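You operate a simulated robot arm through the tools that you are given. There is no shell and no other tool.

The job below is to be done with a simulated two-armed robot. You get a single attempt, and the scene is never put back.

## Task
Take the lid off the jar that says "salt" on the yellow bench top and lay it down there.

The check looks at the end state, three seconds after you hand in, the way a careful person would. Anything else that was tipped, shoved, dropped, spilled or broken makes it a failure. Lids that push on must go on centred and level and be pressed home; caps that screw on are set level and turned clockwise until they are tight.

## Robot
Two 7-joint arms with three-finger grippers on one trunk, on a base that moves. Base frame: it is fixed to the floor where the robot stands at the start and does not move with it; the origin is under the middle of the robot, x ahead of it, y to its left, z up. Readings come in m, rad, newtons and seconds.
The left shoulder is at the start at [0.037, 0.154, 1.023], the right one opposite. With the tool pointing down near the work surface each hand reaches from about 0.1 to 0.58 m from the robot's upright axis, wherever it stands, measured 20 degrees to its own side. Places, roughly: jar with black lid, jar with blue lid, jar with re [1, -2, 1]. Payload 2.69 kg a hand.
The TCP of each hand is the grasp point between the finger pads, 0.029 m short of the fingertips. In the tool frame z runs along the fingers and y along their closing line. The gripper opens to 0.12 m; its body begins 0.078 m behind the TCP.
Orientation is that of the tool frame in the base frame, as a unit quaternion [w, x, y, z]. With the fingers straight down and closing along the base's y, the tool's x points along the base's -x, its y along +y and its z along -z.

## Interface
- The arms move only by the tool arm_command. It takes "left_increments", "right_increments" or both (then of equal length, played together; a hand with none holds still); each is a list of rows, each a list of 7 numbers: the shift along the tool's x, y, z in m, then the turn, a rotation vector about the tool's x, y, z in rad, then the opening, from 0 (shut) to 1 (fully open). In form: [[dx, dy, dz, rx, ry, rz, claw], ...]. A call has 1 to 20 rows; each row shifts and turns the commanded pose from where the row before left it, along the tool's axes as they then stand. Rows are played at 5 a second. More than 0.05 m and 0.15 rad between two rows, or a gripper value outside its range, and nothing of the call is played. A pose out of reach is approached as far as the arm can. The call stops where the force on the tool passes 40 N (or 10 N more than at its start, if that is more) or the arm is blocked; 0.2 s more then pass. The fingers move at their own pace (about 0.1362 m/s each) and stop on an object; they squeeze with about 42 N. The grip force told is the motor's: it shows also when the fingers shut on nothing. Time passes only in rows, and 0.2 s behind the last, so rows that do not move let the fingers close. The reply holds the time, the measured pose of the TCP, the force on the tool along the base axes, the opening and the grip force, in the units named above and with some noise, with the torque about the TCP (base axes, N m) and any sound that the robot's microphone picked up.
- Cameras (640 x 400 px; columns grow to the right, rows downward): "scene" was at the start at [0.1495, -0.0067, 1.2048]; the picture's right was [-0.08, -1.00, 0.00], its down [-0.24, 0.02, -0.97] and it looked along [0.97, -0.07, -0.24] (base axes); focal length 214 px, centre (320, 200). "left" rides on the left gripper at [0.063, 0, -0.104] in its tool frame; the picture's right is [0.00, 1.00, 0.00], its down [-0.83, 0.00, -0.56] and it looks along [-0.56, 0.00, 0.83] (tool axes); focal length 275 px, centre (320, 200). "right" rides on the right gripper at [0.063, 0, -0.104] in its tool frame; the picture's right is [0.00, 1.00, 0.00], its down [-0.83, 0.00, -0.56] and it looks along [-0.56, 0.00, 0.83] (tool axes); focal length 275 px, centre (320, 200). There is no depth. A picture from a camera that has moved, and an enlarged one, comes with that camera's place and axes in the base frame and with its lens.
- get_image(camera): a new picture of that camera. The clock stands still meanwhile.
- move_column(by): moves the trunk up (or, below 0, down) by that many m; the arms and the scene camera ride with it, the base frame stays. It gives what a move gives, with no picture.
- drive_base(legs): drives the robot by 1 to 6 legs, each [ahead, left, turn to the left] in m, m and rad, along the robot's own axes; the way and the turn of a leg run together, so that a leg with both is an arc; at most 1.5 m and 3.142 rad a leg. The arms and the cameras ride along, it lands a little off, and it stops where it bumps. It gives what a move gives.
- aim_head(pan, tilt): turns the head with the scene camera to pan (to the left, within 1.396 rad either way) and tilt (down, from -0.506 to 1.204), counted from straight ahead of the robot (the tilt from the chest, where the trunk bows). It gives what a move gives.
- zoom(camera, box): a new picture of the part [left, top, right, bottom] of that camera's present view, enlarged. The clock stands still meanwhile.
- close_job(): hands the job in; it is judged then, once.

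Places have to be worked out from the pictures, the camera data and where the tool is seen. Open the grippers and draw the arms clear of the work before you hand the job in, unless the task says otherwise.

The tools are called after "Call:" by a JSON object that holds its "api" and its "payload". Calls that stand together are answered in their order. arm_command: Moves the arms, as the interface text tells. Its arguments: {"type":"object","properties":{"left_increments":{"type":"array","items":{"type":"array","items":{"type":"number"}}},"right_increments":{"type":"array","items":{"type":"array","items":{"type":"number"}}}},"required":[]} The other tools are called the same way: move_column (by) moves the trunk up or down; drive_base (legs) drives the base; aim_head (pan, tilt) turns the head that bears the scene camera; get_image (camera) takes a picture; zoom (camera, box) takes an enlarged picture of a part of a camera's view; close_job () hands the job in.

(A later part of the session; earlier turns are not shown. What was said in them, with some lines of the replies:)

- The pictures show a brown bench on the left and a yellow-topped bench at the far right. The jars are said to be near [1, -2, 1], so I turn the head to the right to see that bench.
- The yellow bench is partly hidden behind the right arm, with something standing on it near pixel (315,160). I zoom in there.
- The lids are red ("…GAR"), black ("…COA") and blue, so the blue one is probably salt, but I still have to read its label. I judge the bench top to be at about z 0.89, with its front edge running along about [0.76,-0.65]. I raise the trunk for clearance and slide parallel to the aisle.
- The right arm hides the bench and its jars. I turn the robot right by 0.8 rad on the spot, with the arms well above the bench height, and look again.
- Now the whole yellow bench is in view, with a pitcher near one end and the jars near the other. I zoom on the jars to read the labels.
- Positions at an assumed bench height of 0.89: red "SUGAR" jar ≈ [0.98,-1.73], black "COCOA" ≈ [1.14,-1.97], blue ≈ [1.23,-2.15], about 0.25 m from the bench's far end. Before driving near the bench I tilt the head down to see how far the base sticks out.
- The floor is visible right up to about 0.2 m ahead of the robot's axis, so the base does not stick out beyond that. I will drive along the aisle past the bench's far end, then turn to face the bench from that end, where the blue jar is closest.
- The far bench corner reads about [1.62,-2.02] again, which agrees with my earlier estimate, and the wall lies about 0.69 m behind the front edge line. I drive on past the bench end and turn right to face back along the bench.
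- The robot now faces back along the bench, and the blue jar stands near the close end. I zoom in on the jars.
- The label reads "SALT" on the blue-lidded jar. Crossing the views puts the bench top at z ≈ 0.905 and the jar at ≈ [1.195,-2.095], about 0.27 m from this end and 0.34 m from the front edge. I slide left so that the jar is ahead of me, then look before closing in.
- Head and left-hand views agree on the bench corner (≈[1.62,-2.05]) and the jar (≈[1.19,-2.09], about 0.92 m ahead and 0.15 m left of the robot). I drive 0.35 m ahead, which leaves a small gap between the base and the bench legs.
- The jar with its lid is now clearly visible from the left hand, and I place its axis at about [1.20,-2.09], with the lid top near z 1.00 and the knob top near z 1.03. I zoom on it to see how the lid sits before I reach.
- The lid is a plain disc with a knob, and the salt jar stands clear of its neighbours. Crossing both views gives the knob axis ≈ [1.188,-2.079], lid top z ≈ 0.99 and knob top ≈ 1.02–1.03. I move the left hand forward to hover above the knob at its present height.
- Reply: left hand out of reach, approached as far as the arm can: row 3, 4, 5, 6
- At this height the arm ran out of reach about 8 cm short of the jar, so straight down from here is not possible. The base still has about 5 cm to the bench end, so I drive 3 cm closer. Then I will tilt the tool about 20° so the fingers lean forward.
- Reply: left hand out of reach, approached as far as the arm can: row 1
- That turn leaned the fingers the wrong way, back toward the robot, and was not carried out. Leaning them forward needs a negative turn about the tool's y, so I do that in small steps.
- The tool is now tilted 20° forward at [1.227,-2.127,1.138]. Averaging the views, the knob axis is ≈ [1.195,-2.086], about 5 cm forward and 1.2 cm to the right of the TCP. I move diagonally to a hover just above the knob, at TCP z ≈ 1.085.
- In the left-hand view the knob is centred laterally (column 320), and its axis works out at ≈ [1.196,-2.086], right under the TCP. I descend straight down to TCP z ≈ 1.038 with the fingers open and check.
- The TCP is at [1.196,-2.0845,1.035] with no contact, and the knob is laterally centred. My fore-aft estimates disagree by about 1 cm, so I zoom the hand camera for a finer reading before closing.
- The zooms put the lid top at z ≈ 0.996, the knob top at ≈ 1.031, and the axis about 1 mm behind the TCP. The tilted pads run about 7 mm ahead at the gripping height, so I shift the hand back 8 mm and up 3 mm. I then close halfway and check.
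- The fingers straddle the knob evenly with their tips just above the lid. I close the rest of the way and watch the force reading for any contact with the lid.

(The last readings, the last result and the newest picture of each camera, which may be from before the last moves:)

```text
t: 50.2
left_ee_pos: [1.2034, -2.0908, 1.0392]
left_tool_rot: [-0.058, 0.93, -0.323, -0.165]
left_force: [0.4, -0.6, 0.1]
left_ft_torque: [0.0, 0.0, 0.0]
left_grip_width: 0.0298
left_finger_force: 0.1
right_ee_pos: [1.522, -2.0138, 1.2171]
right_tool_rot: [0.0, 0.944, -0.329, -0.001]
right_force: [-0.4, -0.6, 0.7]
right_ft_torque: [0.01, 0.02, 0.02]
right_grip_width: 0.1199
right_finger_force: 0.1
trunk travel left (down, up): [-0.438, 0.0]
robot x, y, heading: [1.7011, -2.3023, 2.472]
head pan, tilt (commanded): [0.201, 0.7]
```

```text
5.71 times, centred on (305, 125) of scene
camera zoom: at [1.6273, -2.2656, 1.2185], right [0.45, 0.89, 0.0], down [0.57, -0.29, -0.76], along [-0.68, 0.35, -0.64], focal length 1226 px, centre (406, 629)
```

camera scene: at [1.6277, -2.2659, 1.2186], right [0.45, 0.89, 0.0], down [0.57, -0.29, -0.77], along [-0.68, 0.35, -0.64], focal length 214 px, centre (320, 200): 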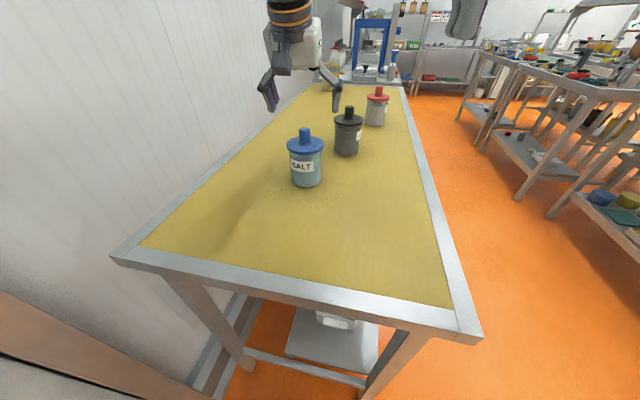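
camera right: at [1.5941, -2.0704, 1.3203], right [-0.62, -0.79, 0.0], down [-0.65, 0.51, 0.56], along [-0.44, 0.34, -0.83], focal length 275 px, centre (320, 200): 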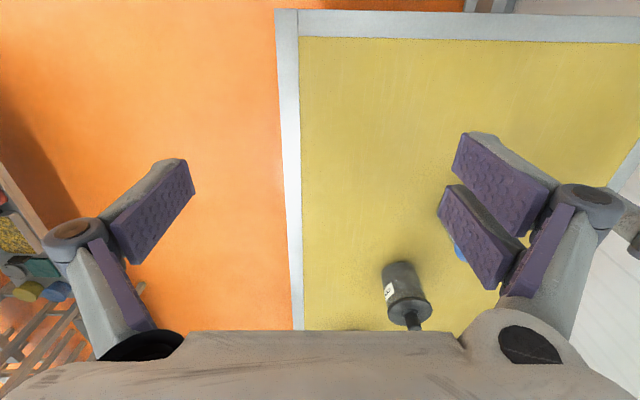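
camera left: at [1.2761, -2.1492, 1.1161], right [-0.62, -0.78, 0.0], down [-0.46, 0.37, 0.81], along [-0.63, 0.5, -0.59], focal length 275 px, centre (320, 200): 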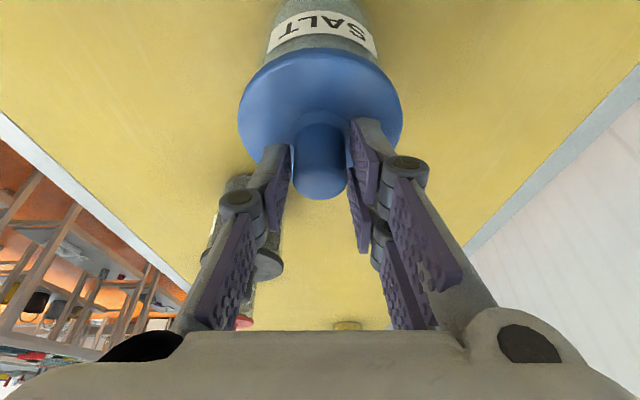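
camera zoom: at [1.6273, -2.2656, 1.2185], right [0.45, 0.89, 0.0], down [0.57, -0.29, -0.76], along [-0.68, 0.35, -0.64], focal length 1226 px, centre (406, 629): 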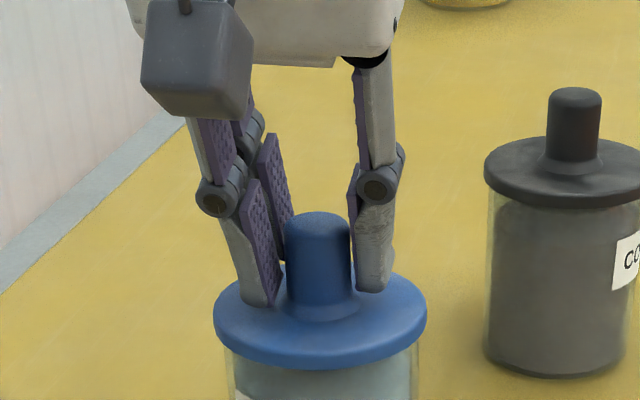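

The fingers are at 3 cm and nearly touch the knob on both sides, with no contact force. I close fully and let the grip settle.

Call:
{"api": "arm_command", "payload": {"left_increments": [[0, 0, 0, 0, 0, 0, 0.15], [0, 0, 0, 0, 0, 0, 0], [0, 0, 0, 0, 0, 0, 0], [0, 0, 0, 0, 0, 0, 0]]}}

Call:
{"api": "zoom", "payload": {"camera": "scene", "box": [265, 90, 345, 200]}}

Call:
{"api": "get_image", "payload": {"camera": "left"}}

```text
t: 51.2
left_ee_pos: [1.2019, -2.0907, 1.039]
left_tool_rot: [-0.057, 0.93, -0.324, -0.165]
left_force: [-1.2, -0.8, -0.4]
left_ft_torque: [-0.02, 0.0, 0.07]
left_grip_width: 0.0242
left_finger_force: 42.3
right_ee_pos: [1.5216, -2.0134, 1.2175]
right_tool_rot: [0.0, 0.944, -0.329, -0.001]
right_force: [-0.1, 0.4, -0.1]
right_ft_torque: [-0.01, 0.0, 0.02]
right_grip_width: 0.12
right_finger_force: 0.0
trunk travel left (down, up): [-0.438, 0.0]
robot x, y, heading: [1.7024, -2.3063, 2.472]
head pan, tilt (commanded): [0.201, 0.7]
```

```text
3.64 times, centred on (305, 145) of scene
camera zoom: at [1.6273, -2.2656, 1.2185], right [0.45, 0.89, 0.0], down [0.57, -0.29, -0.76], along [-0.68, 0.35, -0.64], focal length 780 px, centre (374, 400)
```

zoom: 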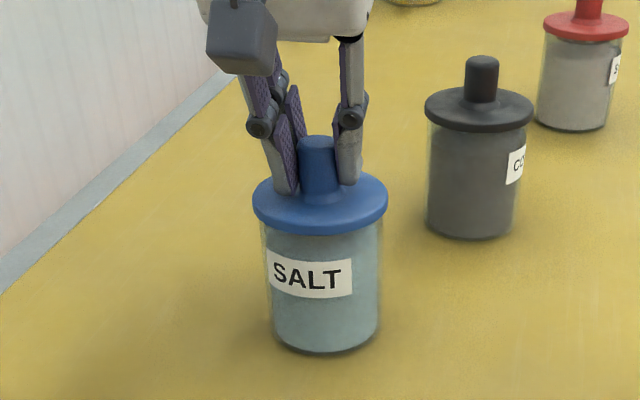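

```text
taken
camera left: at [1.276, -2.1493, 1.116], right [-0.62, -0.78, 0.0], down [-0.46, 0.37, 0.81], along [-0.63, 0.5, -0.59], focal length 275 px, centre (320, 200)
```

left: 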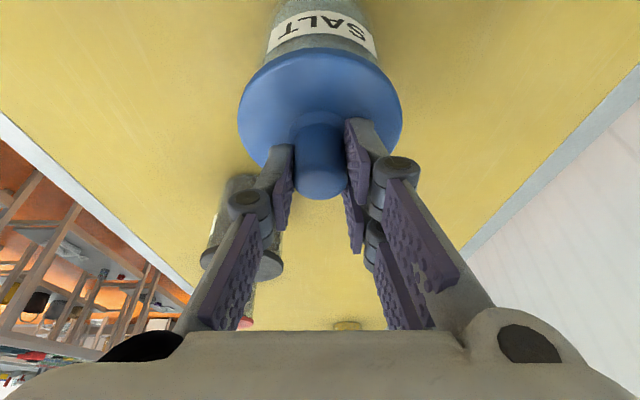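

The knob is gripped at 2.4 cm with 42 N, and neither the jar nor the lid has moved. I lift straight up by 4 mm as a test to see whether the lid comes free or the jar comes with it.

Call:
{"api": "arm_command", "payload": {"left_increments": [[-0.0007, 0, -0.0019, 0, 0, 0, 0], [-0.0007, 0, -0.0019, 0, 0, 0, 0], [0, 0, 0, 0, 0, 0, 0]]}}

Call:
{"api": "zoom", "payload": {"camera": "scene", "box": [265, 90, 345, 200]}}

Call:
{"api": "get_image", "payload": {"camera": "left"}}

```text
t: 52.0
left_ee_pos: [1.2021, -2.0897, 1.0445]
left_tool_rot: [-0.058, 0.93, -0.323, -0.165]
left_force: [0.1, 0.1, 0.3]
left_ft_torque: [0.02, 0.01, 0.03]
left_grip_width: 0.0244
left_finger_force: 41.6
right_ee_pos: [1.521, -2.0131, 1.2174]
right_tool_rot: [0.0, 0.944, -0.33, 0.0]
right_force: [-0.8, -0.5, -0.1]
right_ft_torque: [-0.02, 0.0, -0.04]
right_grip_width: 0.1197
right_finger_force: 0.0
trunk travel left (down, up): [-0.438, 0.0]
robot x, y, heading: [1.6996, -2.3076, 2.471]
head pan, tilt (commanded): [0.201, 0.7]
heard: snap
```

```text
3.64 times, centred on (305, 145) of scene
camera zoom: at [1.6273, -2.2655, 1.2185], right [0.45, 0.89, 0.0], down [0.57, -0.29, -0.76], along [-0.68, 0.35, -0.64], focal length 780 px, centre (374, 400)
```

zoom: 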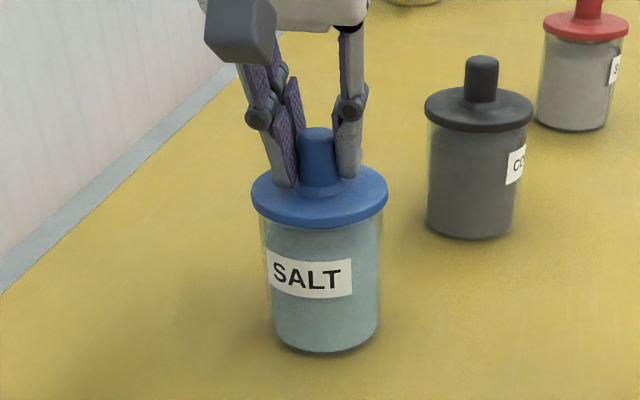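

```text
taken
camera left: at [1.276, -2.1492, 1.1208], right [-0.62, -0.78, 0.0], down [-0.46, 0.37, 0.81], along [-0.63, 0.5, -0.59], focal length 275 px, centre (320, 200)
```

left: 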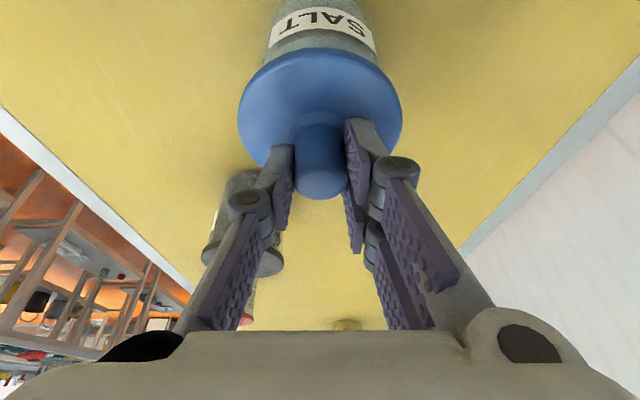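

I heard a snap, and the lid has risen about 5 mm while the jar stayed on the bench, so it is a snap-on lid and it is now free. I lift it another 4.5 cm straight up and look at its underside.

Call:
{"api": "arm_command", "payload": {"left_increments": [[-0.0017, 0, -0.0047, 0, 0, 0, 0], [-0.0031, 0, -0.0085, 0, 0, 0, 0], [-0.0031, 0, -0.0085, 0, 0, 0, 0], [-0.0034, 0, -0.0094, 0, 0, 0, 0], [-0.0034, 0, -0.0094, 0, 0, 0, 0], [0, 0, 0, 0, 0, 0, 0]]}}

Call:
{"api": "zoom", "payload": {"camera": "scene", "box": [255, 70, 365, 200]}}

Call:
{"api": "get_image", "payload": {"camera": "left"}}

```text
t: 53.4
left_ee_pos: [1.2025, -2.0899, 1.0873]
left_tool_rot: [-0.059, 0.93, -0.324, -0.166]
left_force: [-0.8, -0.4, -0.9]
left_ft_torque: [0.01, 0.0, 0.03]
left_grip_width: 0.0244
left_finger_force: 41.9
right_ee_pos: [1.5211, -2.0138, 1.2162]
right_tool_rot: [0.0, 0.944, -0.329, 0.0]
right_force: [-0.5, 0.1, 0.0]
right_ft_torque: [-0.04, -0.01, -0.01]
right_grip_width: 0.1198
right_finger_force: 0.1
trunk travel left (down, up): [-0.438, 0.0]
robot x, y, heading: [1.7027, -2.3064, 2.468]
head pan, tilt (commanded): [0.201, 0.7]
```

```text
3.08 times, centred on (310, 135) of scene
camera zoom: at [1.6272, -2.2655, 1.2185], right [0.45, 0.89, 0.0], down [0.57, -0.29, -0.76], along [-0.68, 0.35, -0.64], focal length 660 px, centre (351, 400)
```

zoom: 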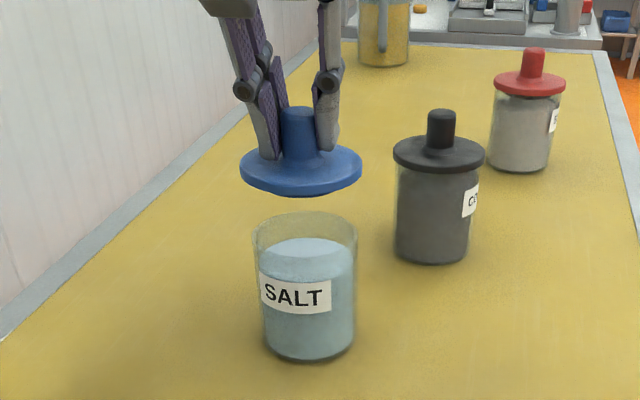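

```text
taken
camera left: at [1.276, -2.1494, 1.1651], right [-0.62, -0.78, 0.0], down [-0.46, 0.37, 0.81], along [-0.63, 0.5, -0.59], focal length 275 px, centre (320, 200)
```

left: 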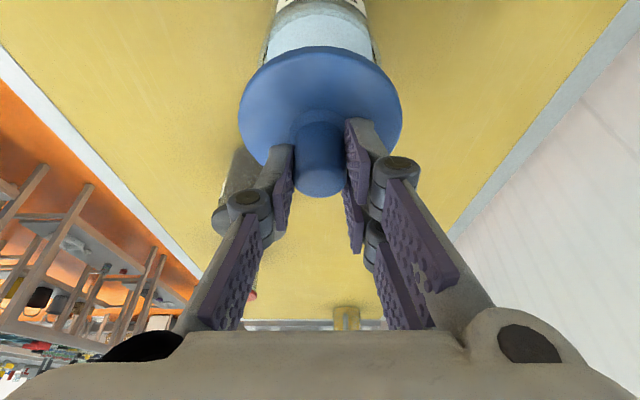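

The lid hangs level, well clear of the open jar, which stands undisturbed. I carry the lid straight back toward the robot by 16 cm and 3 cm to the right, over empty bench top.

Call:
{"api": "arm_command", "payload": {"left_increments": [[0.0188, -0.003, -0.0069, 0, 0, 0, 0], [0.0188, -0.004, -0.0069, 0, 0, 0, 0], [0.0188, -0.004, -0.0069, 0, 0, 0, 0], [0.0188, -0.004, -0.0069, 0, 0, 0, 0], [0.0188, -0.004, -0.0069, 0, 0, 0, 0], [0.0188, -0.004, -0.0069, 0, 0, 0, 0], [0.0188, -0.004, -0.0068, 0, 0, 0, 0], [0.0188, -0.003, -0.0068, 0, 0, 0, 0], [0, 0, 0, 0, 0, 0, 0]]}}

Call:
{"api": "get_image", "payload": {"camera": "scene"}}

Call:
{"api": "get_image", "payload": {"camera": "left"}}

```text
t: 55.4
left_ee_pos: [1.3474, -2.1673, 1.0885]
left_tool_rot: [-0.058, 0.93, -0.324, -0.164]
left_force: [-0.4, 0.3, -0.4]
left_ft_torque: [0.0, 0.0, -0.02]
left_grip_width: 0.0243
left_finger_force: 42.1
right_ee_pos: [1.5213, -2.0134, 1.2167]
right_tool_rot: [0.0, 0.944, -0.329, 0.0]
right_force: [-0.1, -0.1, 0.2]
right_ft_torque: [-0.04, 0.02, -0.01]
right_grip_width: 0.1204
right_finger_force: 0.0
trunk travel left (down, up): [-0.438, 0.0]
robot x, y, heading: [1.7036, -2.3059, 2.477]
head pan, tilt (commanded): [0.201, 0.7]
```

```text
taken
camera scene: at [1.6272, -2.2653, 1.2185], right [0.45, 0.89, 0.0], down [0.57, -0.29, -0.76], along [-0.68, 0.35, -0.64], focal length 214 px, centre (320, 200)
```

scene: 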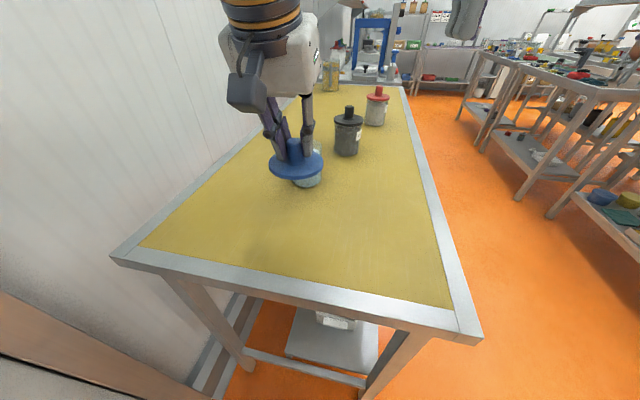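

```text
taken
camera left: at [1.4208, -2.2256, 1.1654], right [-0.62, -0.78, 0.0], down [-0.46, 0.37, 0.81], along [-0.63, 0.5, -0.59], focal length 275 px, centre (320, 200)
```

left: 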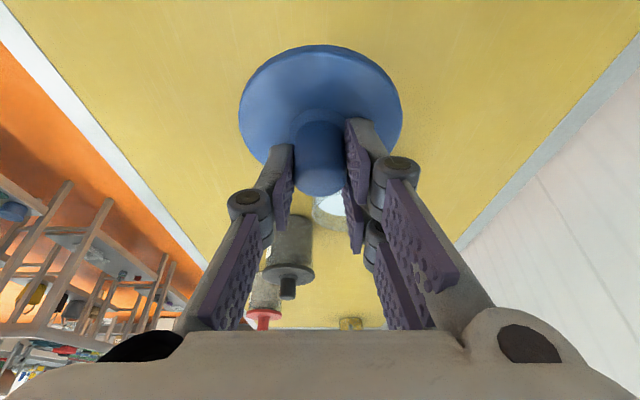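

The lid is held level over empty bench, about 16 cm nearer than the jar. I expect it to touch at a TCP height of about 0.955–0.975, so I first descend vertically to about 0.988.

Call:
{"api": "arm_command", "payload": {"left_increments": [[0.0069, 0, 0.0188, 0, 0, 0, 0], [0.0069, 0, 0.0188, 0, 0, 0, 0], [0.0069, 0, 0.0188, 0, 0, 0, 0], [0.0069, 0, 0.0188, 0, 0, 0, 0], [0.0069, 0, 0.0188, 0, 0, 0, 0], [0, 0, 0, 0, 0, 0, 0]]}}

Call:
{"api": "zoom", "payload": {"camera": "scene", "box": [220, 100, 380, 250]}}

Call:
{"api": "get_image", "payload": {"camera": "left"}}

```text
t: 56.8
left_ee_pos: [1.3465, -2.1667, 0.9885]
left_tool_rot: [-0.057, 0.93, -0.323, -0.166]
left_force: [0.1, -0.3, -0.4]
left_ft_torque: [0.04, 0.03, -0.04]
left_grip_width: 0.0241
left_finger_force: 41.8
right_ee_pos: [1.5209, -2.0135, 1.2162]
right_tool_rot: [0.0, 0.944, -0.33, -0.001]
right_force: [1.0, -0.5, -0.1]
right_ft_torque: [0.01, -0.02, 0.0]
right_grip_width: 0.1201
right_finger_force: 0.1
trunk travel left (down, up): [-0.438, 0.0]
robot x, y, heading: [1.7039, -2.3078, 2.473]
head pan, tilt (commanded): [0.201, 0.7]
```

```text
2.67 times, centred on (300, 175) of scene
camera zoom: at [1.6273, -2.2657, 1.2186], right [0.45, 0.89, 0.0], down [0.57, -0.29, -0.76], along [-0.68, 0.35, -0.64], focal length 572 px, centre (373, 267)
```

zoom: 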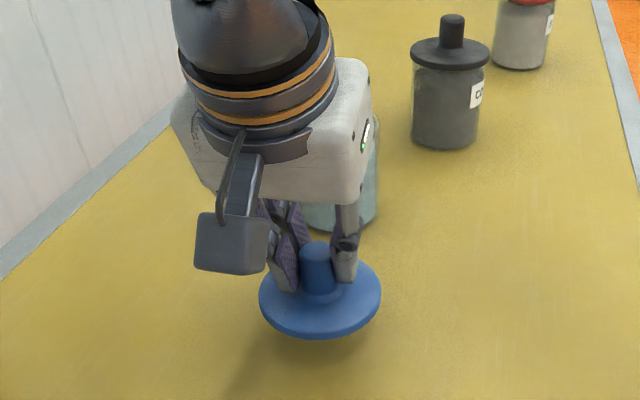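

```text
taken
camera left: at [1.4206, -2.2258, 1.0653], right [-0.62, -0.78, 0.0], down [-0.46, 0.37, 0.81], along [-0.63, 0.5, -0.59], focal length 275 px, centre (320, 200)
```

left: 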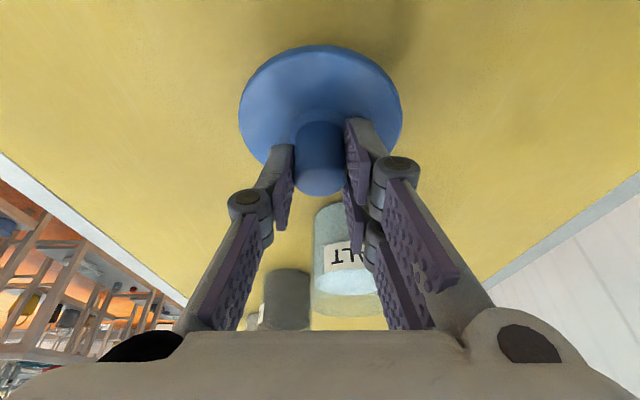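

The lid hovers about 2 cm over the bench with no contact yet. I lower it in 2 mm steps and watch the force.

Call:
{"api": "arm_command", "payload": {"left_increments": [[0.0007, 0, 0.0019, 0, 0, 0, 0], [0.0007, 0, 0.0019, 0, 0, 0, 0], [0.0007, 0, 0.0019, 0, 0, 0, 0], [0.0007, 0, 0.0019, 0, 0, 0, 0], [0.0007, 0, 0.0019, 0, 0, 0, 0]]}}

Call:
{"api": "zoom", "payload": {"camera": "scene", "box": [260, 150, 360, 240]}}

```text
t: 58.0
left_ee_pos: [1.3464, -2.1673, 0.9777]
left_tool_rot: [-0.057, 0.93, -0.323, -0.165]
left_force: [-0.4, -0.7, -0.2]
left_ft_torque: [-0.04, 0.01, -0.03]
left_grip_width: 0.0243
left_finger_force: 41.9
right_ee_pos: [1.521, -2.0141, 1.2173]
right_tool_rot: [-0.001, 0.944, -0.329, -0.001]
right_force: [-0.5, 0.2, 0.3]
right_ft_torque: [0.02, 0.0, 0.02]
right_grip_width: 0.1198
right_finger_force: 0.1
trunk travel left (down, up): [-0.438, 0.0]
robot x, y, heading: [1.7046, -2.3032, 2.471]
head pan, tilt (commanded): [0.201, 0.7]
```

```text
4.44 times, centred on (310, 195) of scene
camera zoom: at [1.6274, -2.2655, 1.2185], right [0.45, 0.89, 0.0], down [0.57, -0.29, -0.76], along [-0.68, 0.35, -0.64], focal length 953 px, centre (364, 222)
```

zoom: 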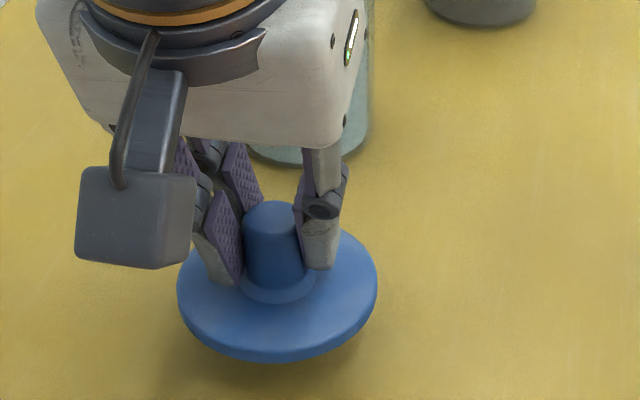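

There is still no contact at TCP z 0.978. I continue down in small steps.

Call:
{"api": "arm_command", "payload": {"left_increments": [[0.0007, 0, 0.0019, 0, 0, 0, 0], [0.0007, 0, 0.0019, 0, 0, 0, 0], [0.0007, 0, 0.0019, 0, 0, 0, 0]]}}

```text
t: 58.8
left_ee_pos: [1.3474, -2.1668, 0.9702]
left_tool_rot: [-0.058, 0.93, -0.324, -0.165]
left_force: [0.4, -0.3, -0.7]
left_ft_torque: [0.05, 0.0, 0.0]
left_grip_width: 0.024
left_finger_force: 42.7
right_ee_pos: [1.5216, -2.014, 1.2167]
right_tool_rot: [0.0, 0.944, -0.329, -0.001]
right_force: [-0.7, -0.3, 0.5]
right_ft_torque: [0.04, -0.02, -0.01]
right_grip_width: 0.1199
right_finger_force: 0.0
trunk travel left (down, up): [-0.438, 0.0]
robot x, y, heading: [1.7058, -2.3051, 2.471]
head pan, tilt (commanded): [0.201, 0.7]
```

No contact yet at 0.970, so I keep lowering in 2 mm and then 1 mm steps.

Call:
{"api": "arm_command", "payload": {"left_increments": [[0.0007, 0, 0.0019, 0, 0, 0, 0], [0.00035, 0, 0.00094, 0, 0, 0, 0], [0.00035, 0, 0.00094, 0, 0, 0, 0]]}}

Call:
{"api": "zoom", "payload": {"camera": "scene", "box": [260, 150, 360, 240]}}

Call:
{"api": "get_image", "payload": {"camera": "left"}}

```text
t: 59.6
left_ee_pos: [1.347, -2.1668, 0.9677]
left_tool_rot: [-0.058, 0.93, -0.324, -0.164]
left_force: [0.4, -0.1, -0.9]
left_ft_torque: [-0.01, -0.03, -0.02]
left_grip_width: 0.0242
left_finger_force: 42.2
right_ee_pos: [1.5209, -2.0132, 1.218]
right_tool_rot: [0.0, 0.944, -0.329, -0.001]
right_force: [0.5, -0.2, 0.1]
right_ft_torque: [0.0, -0.01, -0.03]
right_grip_width: 0.1199
right_finger_force: 0.0
trunk travel left (down, up): [-0.438, 0.0]
robot x, y, heading: [1.7036, -2.3049, 2.473]
head pan, tilt (commanded): [0.201, 0.7]
```

```text
4.44 times, centred on (310, 195) of scene
camera zoom: at [1.6274, -2.2655, 1.2185], right [0.45, 0.89, 0.0], down [0.57, -0.29, -0.76], along [-0.68, 0.35, -0.64], focal length 953 px, centre (364, 222)
```

zoom: 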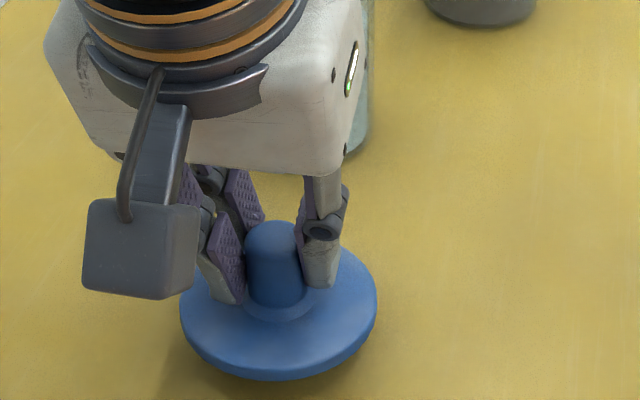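

```text
taken
camera left: at [1.4207, -2.2256, 1.044], right [-0.62, -0.78, 0.0], down [-0.46, 0.37, 0.81], along [-0.63, 0.5, -0.59], focal length 275 px, centre (320, 200)
```

left: 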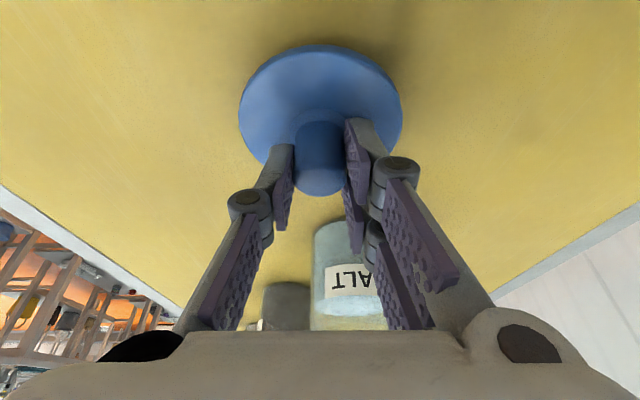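

There is still free air beneath the lid at 0.967. I go on lowering in small steps.

Call:
{"api": "arm_command", "payload": {"left_increments": [[0.0007, 0, 0.0019, 0, 0, 0, 0], [0.00035, 0, 0.00094, 0, 0, 0, 0], [0.00035, 0, 0.00094, 0, 0, 0, 0]]}}

```text
t: 60.4
left_ee_pos: [1.3472, -2.1667, 0.962]
left_tool_rot: [-0.057, 0.93, -0.324, -0.165]
left_force: [-0.3, 0.2, -0.2]
left_ft_torque: [-0.02, -0.01, 0.01]
left_grip_width: 0.0241
left_finger_force: 42.1
right_ee_pos: [1.5215, -2.0139, 1.2168]
right_tool_rot: [0.0, 0.944, -0.329, -0.001]
right_force: [-0.4, 0.4, -0.3]
right_ft_torque: [0.01, 0.02, 0.01]
right_grip_width: 0.1197
right_finger_force: 0.1
trunk travel left (down, up): [-0.438, 0.0]
robot x, y, heading: [1.7041, -2.3066, 2.474]
head pan, tilt (commanded): [0.201, 0.7]
```

The force is still zero at 0.962, so I continue down.

Call:
{"api": "arm_command", "payload": {"left_increments": [[0.00035, 0, 0.00094, 0, 0, 0, 0], [0.00035, 0, 0.00094, 0, 0, 0, 0], [0.00035, 0, 0.00094, 0, 0, 0, 0]]}}

```text
t: 61.2
left_ee_pos: [1.3461, -2.1672, 0.9589]
left_tool_rot: [-0.058, 0.93, -0.323, -0.165]
left_force: [0.1, 0.2, -1.3]
left_ft_torque: [-0.02, -0.01, 0.0]
left_grip_width: 0.024
left_finger_force: 42.1
right_ee_pos: [1.5218, -2.0139, 1.217]
right_tool_rot: [0.0, 0.944, -0.329, -0.001]
right_force: [-0.3, 0.8, -0.9]
right_ft_torque: [-0.01, -0.02, 0.0]
right_grip_width: 0.1199
right_finger_force: 0.0
trunk travel left (down, up): [-0.438, 0.0]
robot x, y, heading: [1.7029, -2.3048, 2.473]
head pan, tilt (commanded): [0.201, 0.7]
```

Still nothing firm at 0.959. I take three more 1 mm steps.

Call:
{"api": "arm_command", "payload": {"left_increments": [[0.00035, 0, 0.00094, 0, 0, 0, 0], [0.00035, 0, 0.00094, 0, 0, 0, 0], [0.00035, 0, 0.00094, 0, 0, 0, 0]]}}

Call:
{"api": "zoom", "payload": {"camera": "scene", "box": [260, 150, 360, 240]}}

```text
t: 62.0
left_ee_pos: [1.3462, -2.1664, 0.9569]
left_tool_rot: [-0.058, 0.93, -0.323, -0.164]
left_force: [-0.8, -0.6, 0.1]
left_ft_torque: [0.02, 0.03, 0.0]
left_grip_width: 0.0238
left_finger_force: 42.3
right_ee_pos: [1.5222, -2.0128, 1.2174]
right_tool_rot: [0.0, 0.944, -0.329, -0.001]
right_force: [0.4, 0.2, -0.4]
right_ft_torque: [-0.01, -0.01, -0.02]
right_grip_width: 0.1202
right_finger_force: 0.0
trunk travel left (down, up): [-0.438, 0.0]
robot x, y, heading: [1.7056, -2.3049, 2.471]
head pan, tilt (commanded): [0.201, 0.7]
```

```text
4.44 times, centred on (310, 195) of scene
camera zoom: at [1.6274, -2.2655, 1.2185], right [0.45, 0.89, 0.0], down [0.57, -0.29, -0.76], along [-0.68, 0.35, -0.64], focal length 953 px, centre (364, 222)
```

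zoom: 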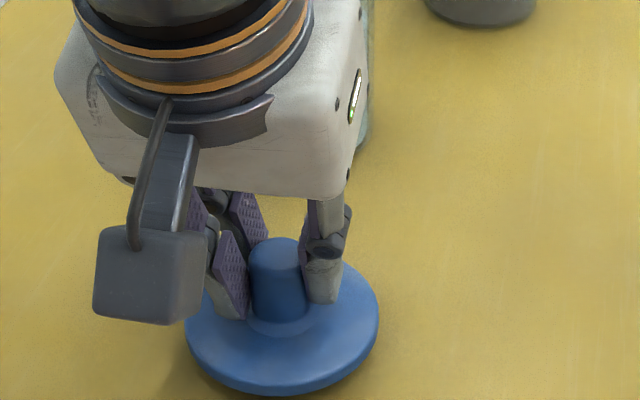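

There is still no contact force at 0.957, so the bench must be slightly lower than I estimated. I continue in 1 mm steps.

Call:
{"api": "arm_command", "payload": {"left_increments": [[0.00035, 0, 0.00094, 0, 0, 0, 0], [0.00035, 0, 0.00094, 0, 0, 0, 0], [0.00035, 0, 0.00094, 0, 0, 0, 0]]}}

```text
t: 62.8
left_ee_pos: [1.3469, -2.1665, 0.9539]
left_tool_rot: [-0.057, 0.93, -0.323, -0.165]
left_force: [-0.6, -0.3, -1.1]
left_ft_torque: [0.02, 0.01, -0.01]
left_grip_width: 0.0242
left_finger_force: 41.9
right_ee_pos: [1.521, -2.0146, 1.2162]
right_tool_rot: [-0.001, 0.945, -0.328, -0.001]
right_force: [-0.1, -0.6, 0.2]
right_ft_torque: [-0.04, -0.03, -0.02]
right_grip_width: 0.1201
right_finger_force: 0.0
trunk travel left (down, up): [-0.438, 0.0]
robot x, y, heading: [1.7003, -2.3057, 2.474]
head pan, tilt (commanded): [0.201, 0.7]
```

Free at 0.954 too. I go on down by 1 mm steps.

Call:
{"api": "arm_command", "payload": {"left_increments": [[0.00035, 0, 0.00094, 0, 0, 0, 0], [0.00035, 0, 0.00094, 0, 0, 0, 0], [0.00035, 0, 0.00094, 0, 0, 0, 0]]}}

Call:
{"api": "zoom", "payload": {"camera": "scene", "box": [270, 170, 350, 240]}}

```text
t: 63.6
left_ee_pos: [1.3461, -2.1672, 0.9534]
left_tool_rot: [-0.059, 0.93, -0.323, -0.166]
left_force: [-3.3, -0.1, 12.2]
left_ft_torque: [0.18, -0.08, 0.06]
left_grip_width: 0.0241
left_finger_force: 42.2
right_ee_pos: [1.523, -2.0143, 1.2175]
right_tool_rot: [-0.001, 0.944, -0.329, -0.002]
right_force: [0.5, -0.4, 0.2]
right_ft_torque: [-0.04, 0.01, -0.03]
right_grip_width: 0.1199
right_finger_force: 0.1
trunk travel left (down, up): [-0.438, 0.0]
robot x, y, heading: [1.7032, -2.3067, 2.473]
head pan, tilt (commanded): [0.201, 0.7]
```

```text
5.71 times, centred on (310, 205) of scene
camera zoom: at [1.6278, -2.2661, 1.2188], right [0.45, 0.89, 0.0], down [0.57, -0.29, -0.77], along [-0.68, 0.35, -0.64], focal length 1226 px, centre (377, 171)
```

zoom: 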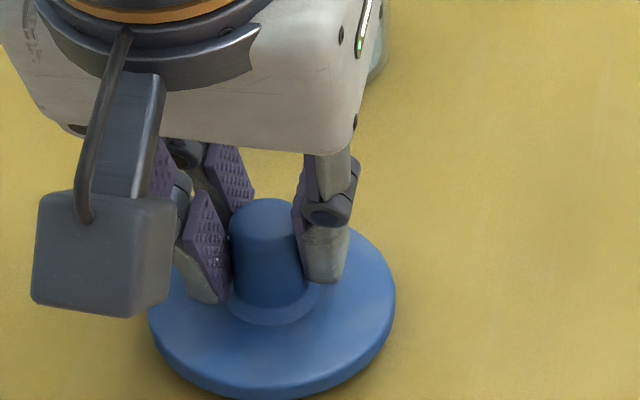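

There is now 12 N of upward force at TCP z 0.953, so the lid rests on the bench. I ease off by 2 mm to relax the press, then open the fingers gradually.

Call:
{"api": "arm_command", "payload": {"left_increments": [[-0.0007, 0, -0.0019, 0, 0, 0, 0], [0, 0, 0, 0, 0, 0, 0.22], [0, 0, 0, 0, 0, 0, 0.35], [0, 0, 0, 0, 0, 0, 0.5], [0, 0, 0, 0, 0, 0, 0.5]]}}

Call:
{"api": "zoom", "payload": {"camera": "scene", "box": [260, 150, 370, 240]}}

Call:
{"api": "get_image", "payload": {"camera": "left"}}

```text
t: 64.8
left_ee_pos: [1.3464, -2.1661, 0.9539]
left_tool_rot: [-0.058, 0.93, -0.323, -0.165]
left_force: [0.1, -0.1, -0.6]
left_ft_torque: [-0.02, 0.01, 0.0]
left_grip_width: 0.06
left_finger_force: 0.1
right_ee_pos: [1.522, -2.0135, 1.2177]
right_tool_rot: [0.001, 0.944, -0.329, 0.0]
right_force: [-0.3, 0.2, 0.1]
right_ft_torque: [-0.03, -0.01, 0.0]
right_grip_width: 0.1203
right_finger_force: 0.0
trunk travel left (down, up): [-0.438, 0.0]
robot x, y, heading: [1.7054, -2.3073, 2.474]
head pan, tilt (commanded): [0.201, 0.7]
```

```text
4.44 times, centred on (315, 195) of scene
camera zoom: at [1.6273, -2.2656, 1.2185], right [0.45, 0.89, 0.0], down [0.57, -0.29, -0.76], along [-0.68, 0.35, -0.64], focal length 953 px, centre (342, 222)
```

zoom: 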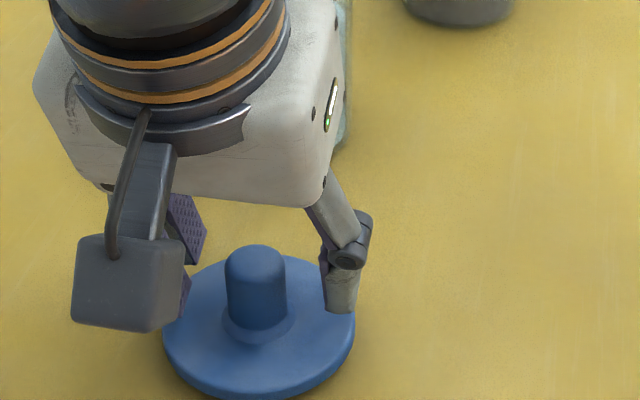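

```text
taken
camera left: at [1.4203, -2.225, 1.0309], right [-0.62, -0.78, 0.0], down [-0.46, 0.37, 0.81], along [-0.63, 0.5, -0.59], focal length 275 px, centre (320, 200)
```

left: 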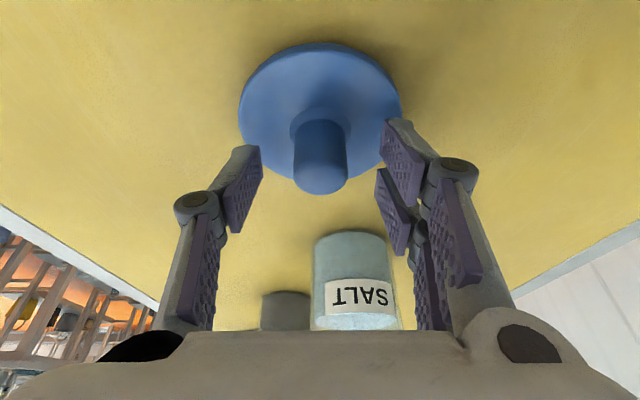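

The lid sits flat on the bench, released, with the fingers clear of the knob on both sides. I raise the hand straight up.

Call:
{"api": "arm_command", "payload": {"left_increments": [[-0.0034, 0, -0.0094, 0, 0, 0, 0.5], [-0.0069, 0, -0.0188, 0, 0, 0, 0.5], [-0.0069, 0, -0.0188, 0, 0, 0, 0.5], [-0.0069, 0, -0.0188, 0, 0, 0, 0.5], [-0.0069, 0, -0.0188, 0, 0, 0, 0.5], [-0.0069, 0, -0.0188, 0, 0, 0, 0.5], [-0.0069, 0, -0.0188, 0, 0, 0, 0.7], [0, 0, 0, 0, 0, 0, 1]]}}

Call:
{"api": "get_image", "payload": {"camera": "scene"}}

Call:
{"api": "get_image", "payload": {"camera": "left"}}

```text
t: 66.6
left_ee_pos: [1.3471, -2.1663, 1.084]
left_tool_rot: [-0.057, 0.93, -0.323, -0.165]
left_force: [0.7, -0.5, 0.0]
left_ft_torque: [0.03, 0.01, 0.01]
left_grip_width: 0.12
left_finger_force: 0.0
right_ee_pos: [1.5215, -2.0135, 1.2167]
right_tool_rot: [0.0, 0.945, -0.328, 0.0]
right_force: [0.5, 0.1, -0.3]
right_ft_torque: [0.02, 0.01, -0.02]
right_grip_width: 0.12
right_finger_force: 0.0
trunk travel left (down, up): [-0.438, 0.0]
robot x, y, heading: [1.7038, -2.3093, 2.468]
head pan, tilt (commanded): [0.201, 0.7]
```

```text
taken
camera scene: at [1.6273, -2.2655, 1.2185], right [0.45, 0.89, 0.0], down [0.57, -0.29, -0.76], along [-0.68, 0.35, -0.64], focal length 214 px, centre (320, 200)
```

scene: 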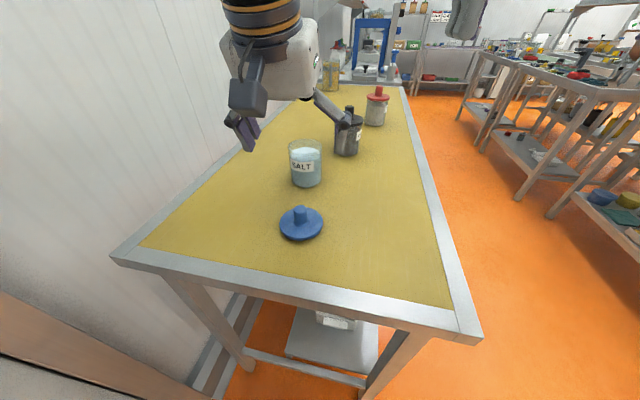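

```text
taken
camera left: at [1.4201, -2.2255, 1.1617], right [-0.62, -0.78, 0.0], down [-0.46, 0.37, 0.81], along [-0.63, 0.5, -0.59], focal length 275 px, centre (320, 200)
```

left: 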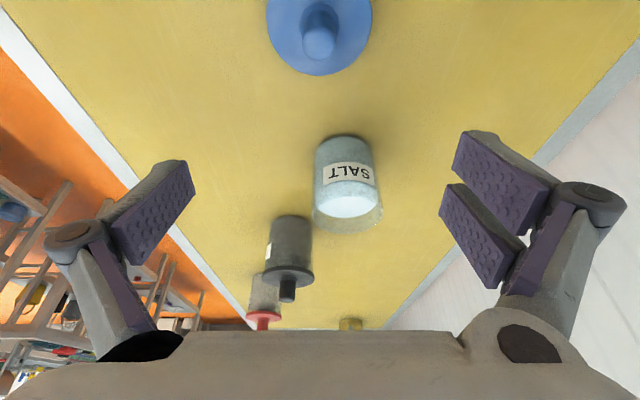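

The lid lies flat on the yellow bench, the open salt jar is upright, and the other jars are untouched. I raise the hand a bit more, undo the tilt, and back the robot away from the bench along the way it came.

Call:
{"api": "arm_command", "payload": {"left_increments": [[-0.0069, 0, -0.0188, 0, 0, 0, 1], [-0.0069, 0, -0.0188, 0, 0, 0, 1], [0, 0, 0, 0, 0.12, 0, 1], [0, 0, 0, 0, 0.12, 0, 1], [0, 0, 0, 0, 0.11, 0, 1], [0, 0, 0, 0, 0, 0, 1]]}}

Call:
{"api": "drive_base", "payload": {"legs": [[-0.38, 0, 0]]}}

Call:
{"api": "get_image", "payload": {"camera": "scene"}}

Call:
{"api": "get_image", "payload": {"camera": "left"}}

```text
t: 68.0
left_ee_pos: [1.3468, -2.1671, 1.1242]
left_tool_rot: [0.0, 0.945, -0.328, 0.0]
left_force: [-0.1, 0.0, 0.5]
left_ft_torque: [0.05, 0.01, -0.03]
left_grip_width: 0.12
left_finger_force: 0.1
right_ee_pos: [1.5213, -2.0138, 1.2176]
right_tool_rot: [0.0, 0.944, -0.33, -0.001]
right_force: [-0.5, -0.1, 0.5]
right_ft_torque: [-0.02, 0.01, 0.03]
right_grip_width: 0.1202
right_finger_force: 0.2
trunk travel left (down, up): [-0.438, 0.0]
robot x, y, heading: [1.702, -2.3054, 2.469]
head pan, tilt (commanded): [0.201, 0.7]
```

```text
t: 70.5
left_ee_pos: [1.6453, -2.4021, 1.1231]
left_tool_rot: [0.0, 0.944, -0.33, -0.001]
left_force: [1.3, -0.4, -0.3]
left_ft_torque: [0.0, 0.03, 0.02]
left_grip_width: 0.1203
left_finger_force: 0.0
right_ee_pos: [1.8222, -2.2502, 1.2175]
right_tool_rot: [0.0, 0.944, -0.33, 0.0]
right_force: [0.1, 0.0, -0.2]
right_ft_torque: [0.02, -0.01, 0.0]
right_grip_width: 0.1203
right_finger_force: 0.0
trunk travel left (down, up): [-0.438, 0.0]
robot x, y, heading: [1.9993, -2.5414, 2.471]
head pan, tilt (commanded): [0.201, 0.7]
```

```text
taken
camera scene: at [1.926, -2.5026, 1.2185], right [0.45, 0.89, 0.0], down [0.57, -0.29, -0.77], along [-0.68, 0.35, -0.64], focal length 214 px, centre (320, 200)
```

scene: 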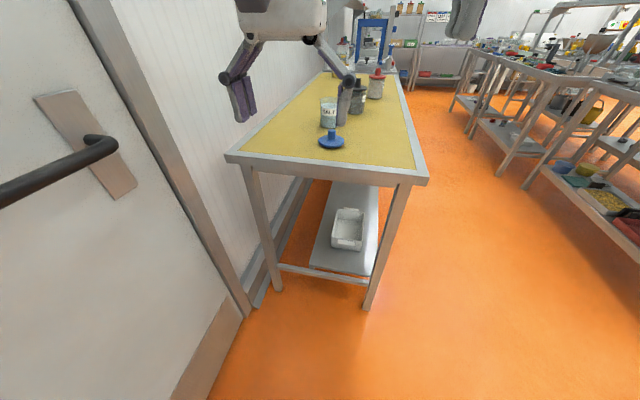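

```text
taken
camera left: at [1.6941, -2.4419, 1.2286], right [-0.63, -0.78, 0.0], down [-0.65, 0.52, 0.56], along [-0.43, 0.35, -0.83], focal length 275 px, centre (320, 200)
```

left: 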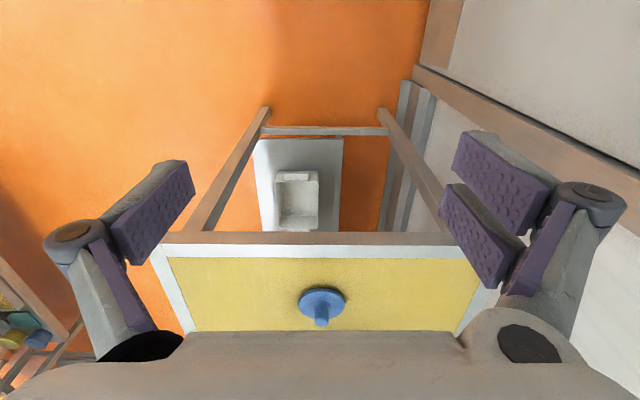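

Both hands are open and clear of the bench. I take one last close look to confirm the end state.

Call:
{"api": "zoom", "payload": {"camera": "scene", "box": [290, 60, 410, 165]}}

```text
3.81 times, centred on (350, 112) of scene
camera zoom: at [1.926, -2.5026, 1.2185], right [0.45, 0.89, 0.0], down [0.57, -0.29, -0.77], along [-0.68, 0.35, -0.64], focal length 817 px, centre (206, 533)
```

zoom: 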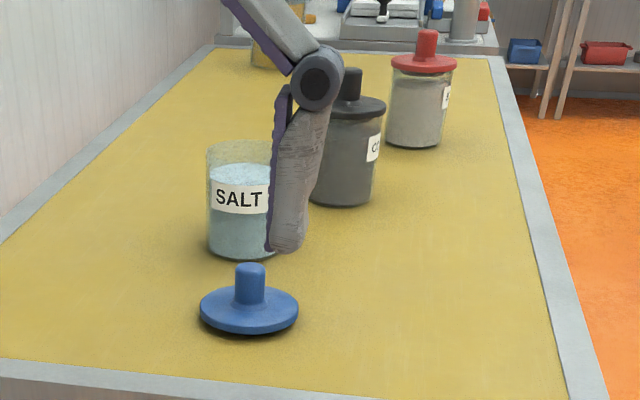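

The salt jar stands open and upright, its blue lid lies flat on the yellow bench top, and the other jars are as they were. Both grippers are open and away from the work, so I hand the job in.

Call:
{"api": "close_job", "payload": {}}

```text
The job is handed in.
```

The lid is off the salt jar and lying flat, knob up, on the yellow bench top, about 15 cm from the jar. I have handed the job in.

It was a snap-on lid and came free with a gentle lift. The salt jar stayed upright and nothing spilled. In the last close-up the cocoa and sugar jars were standing where they had been. Both grippers are open, and the robot has backed away from the bench.
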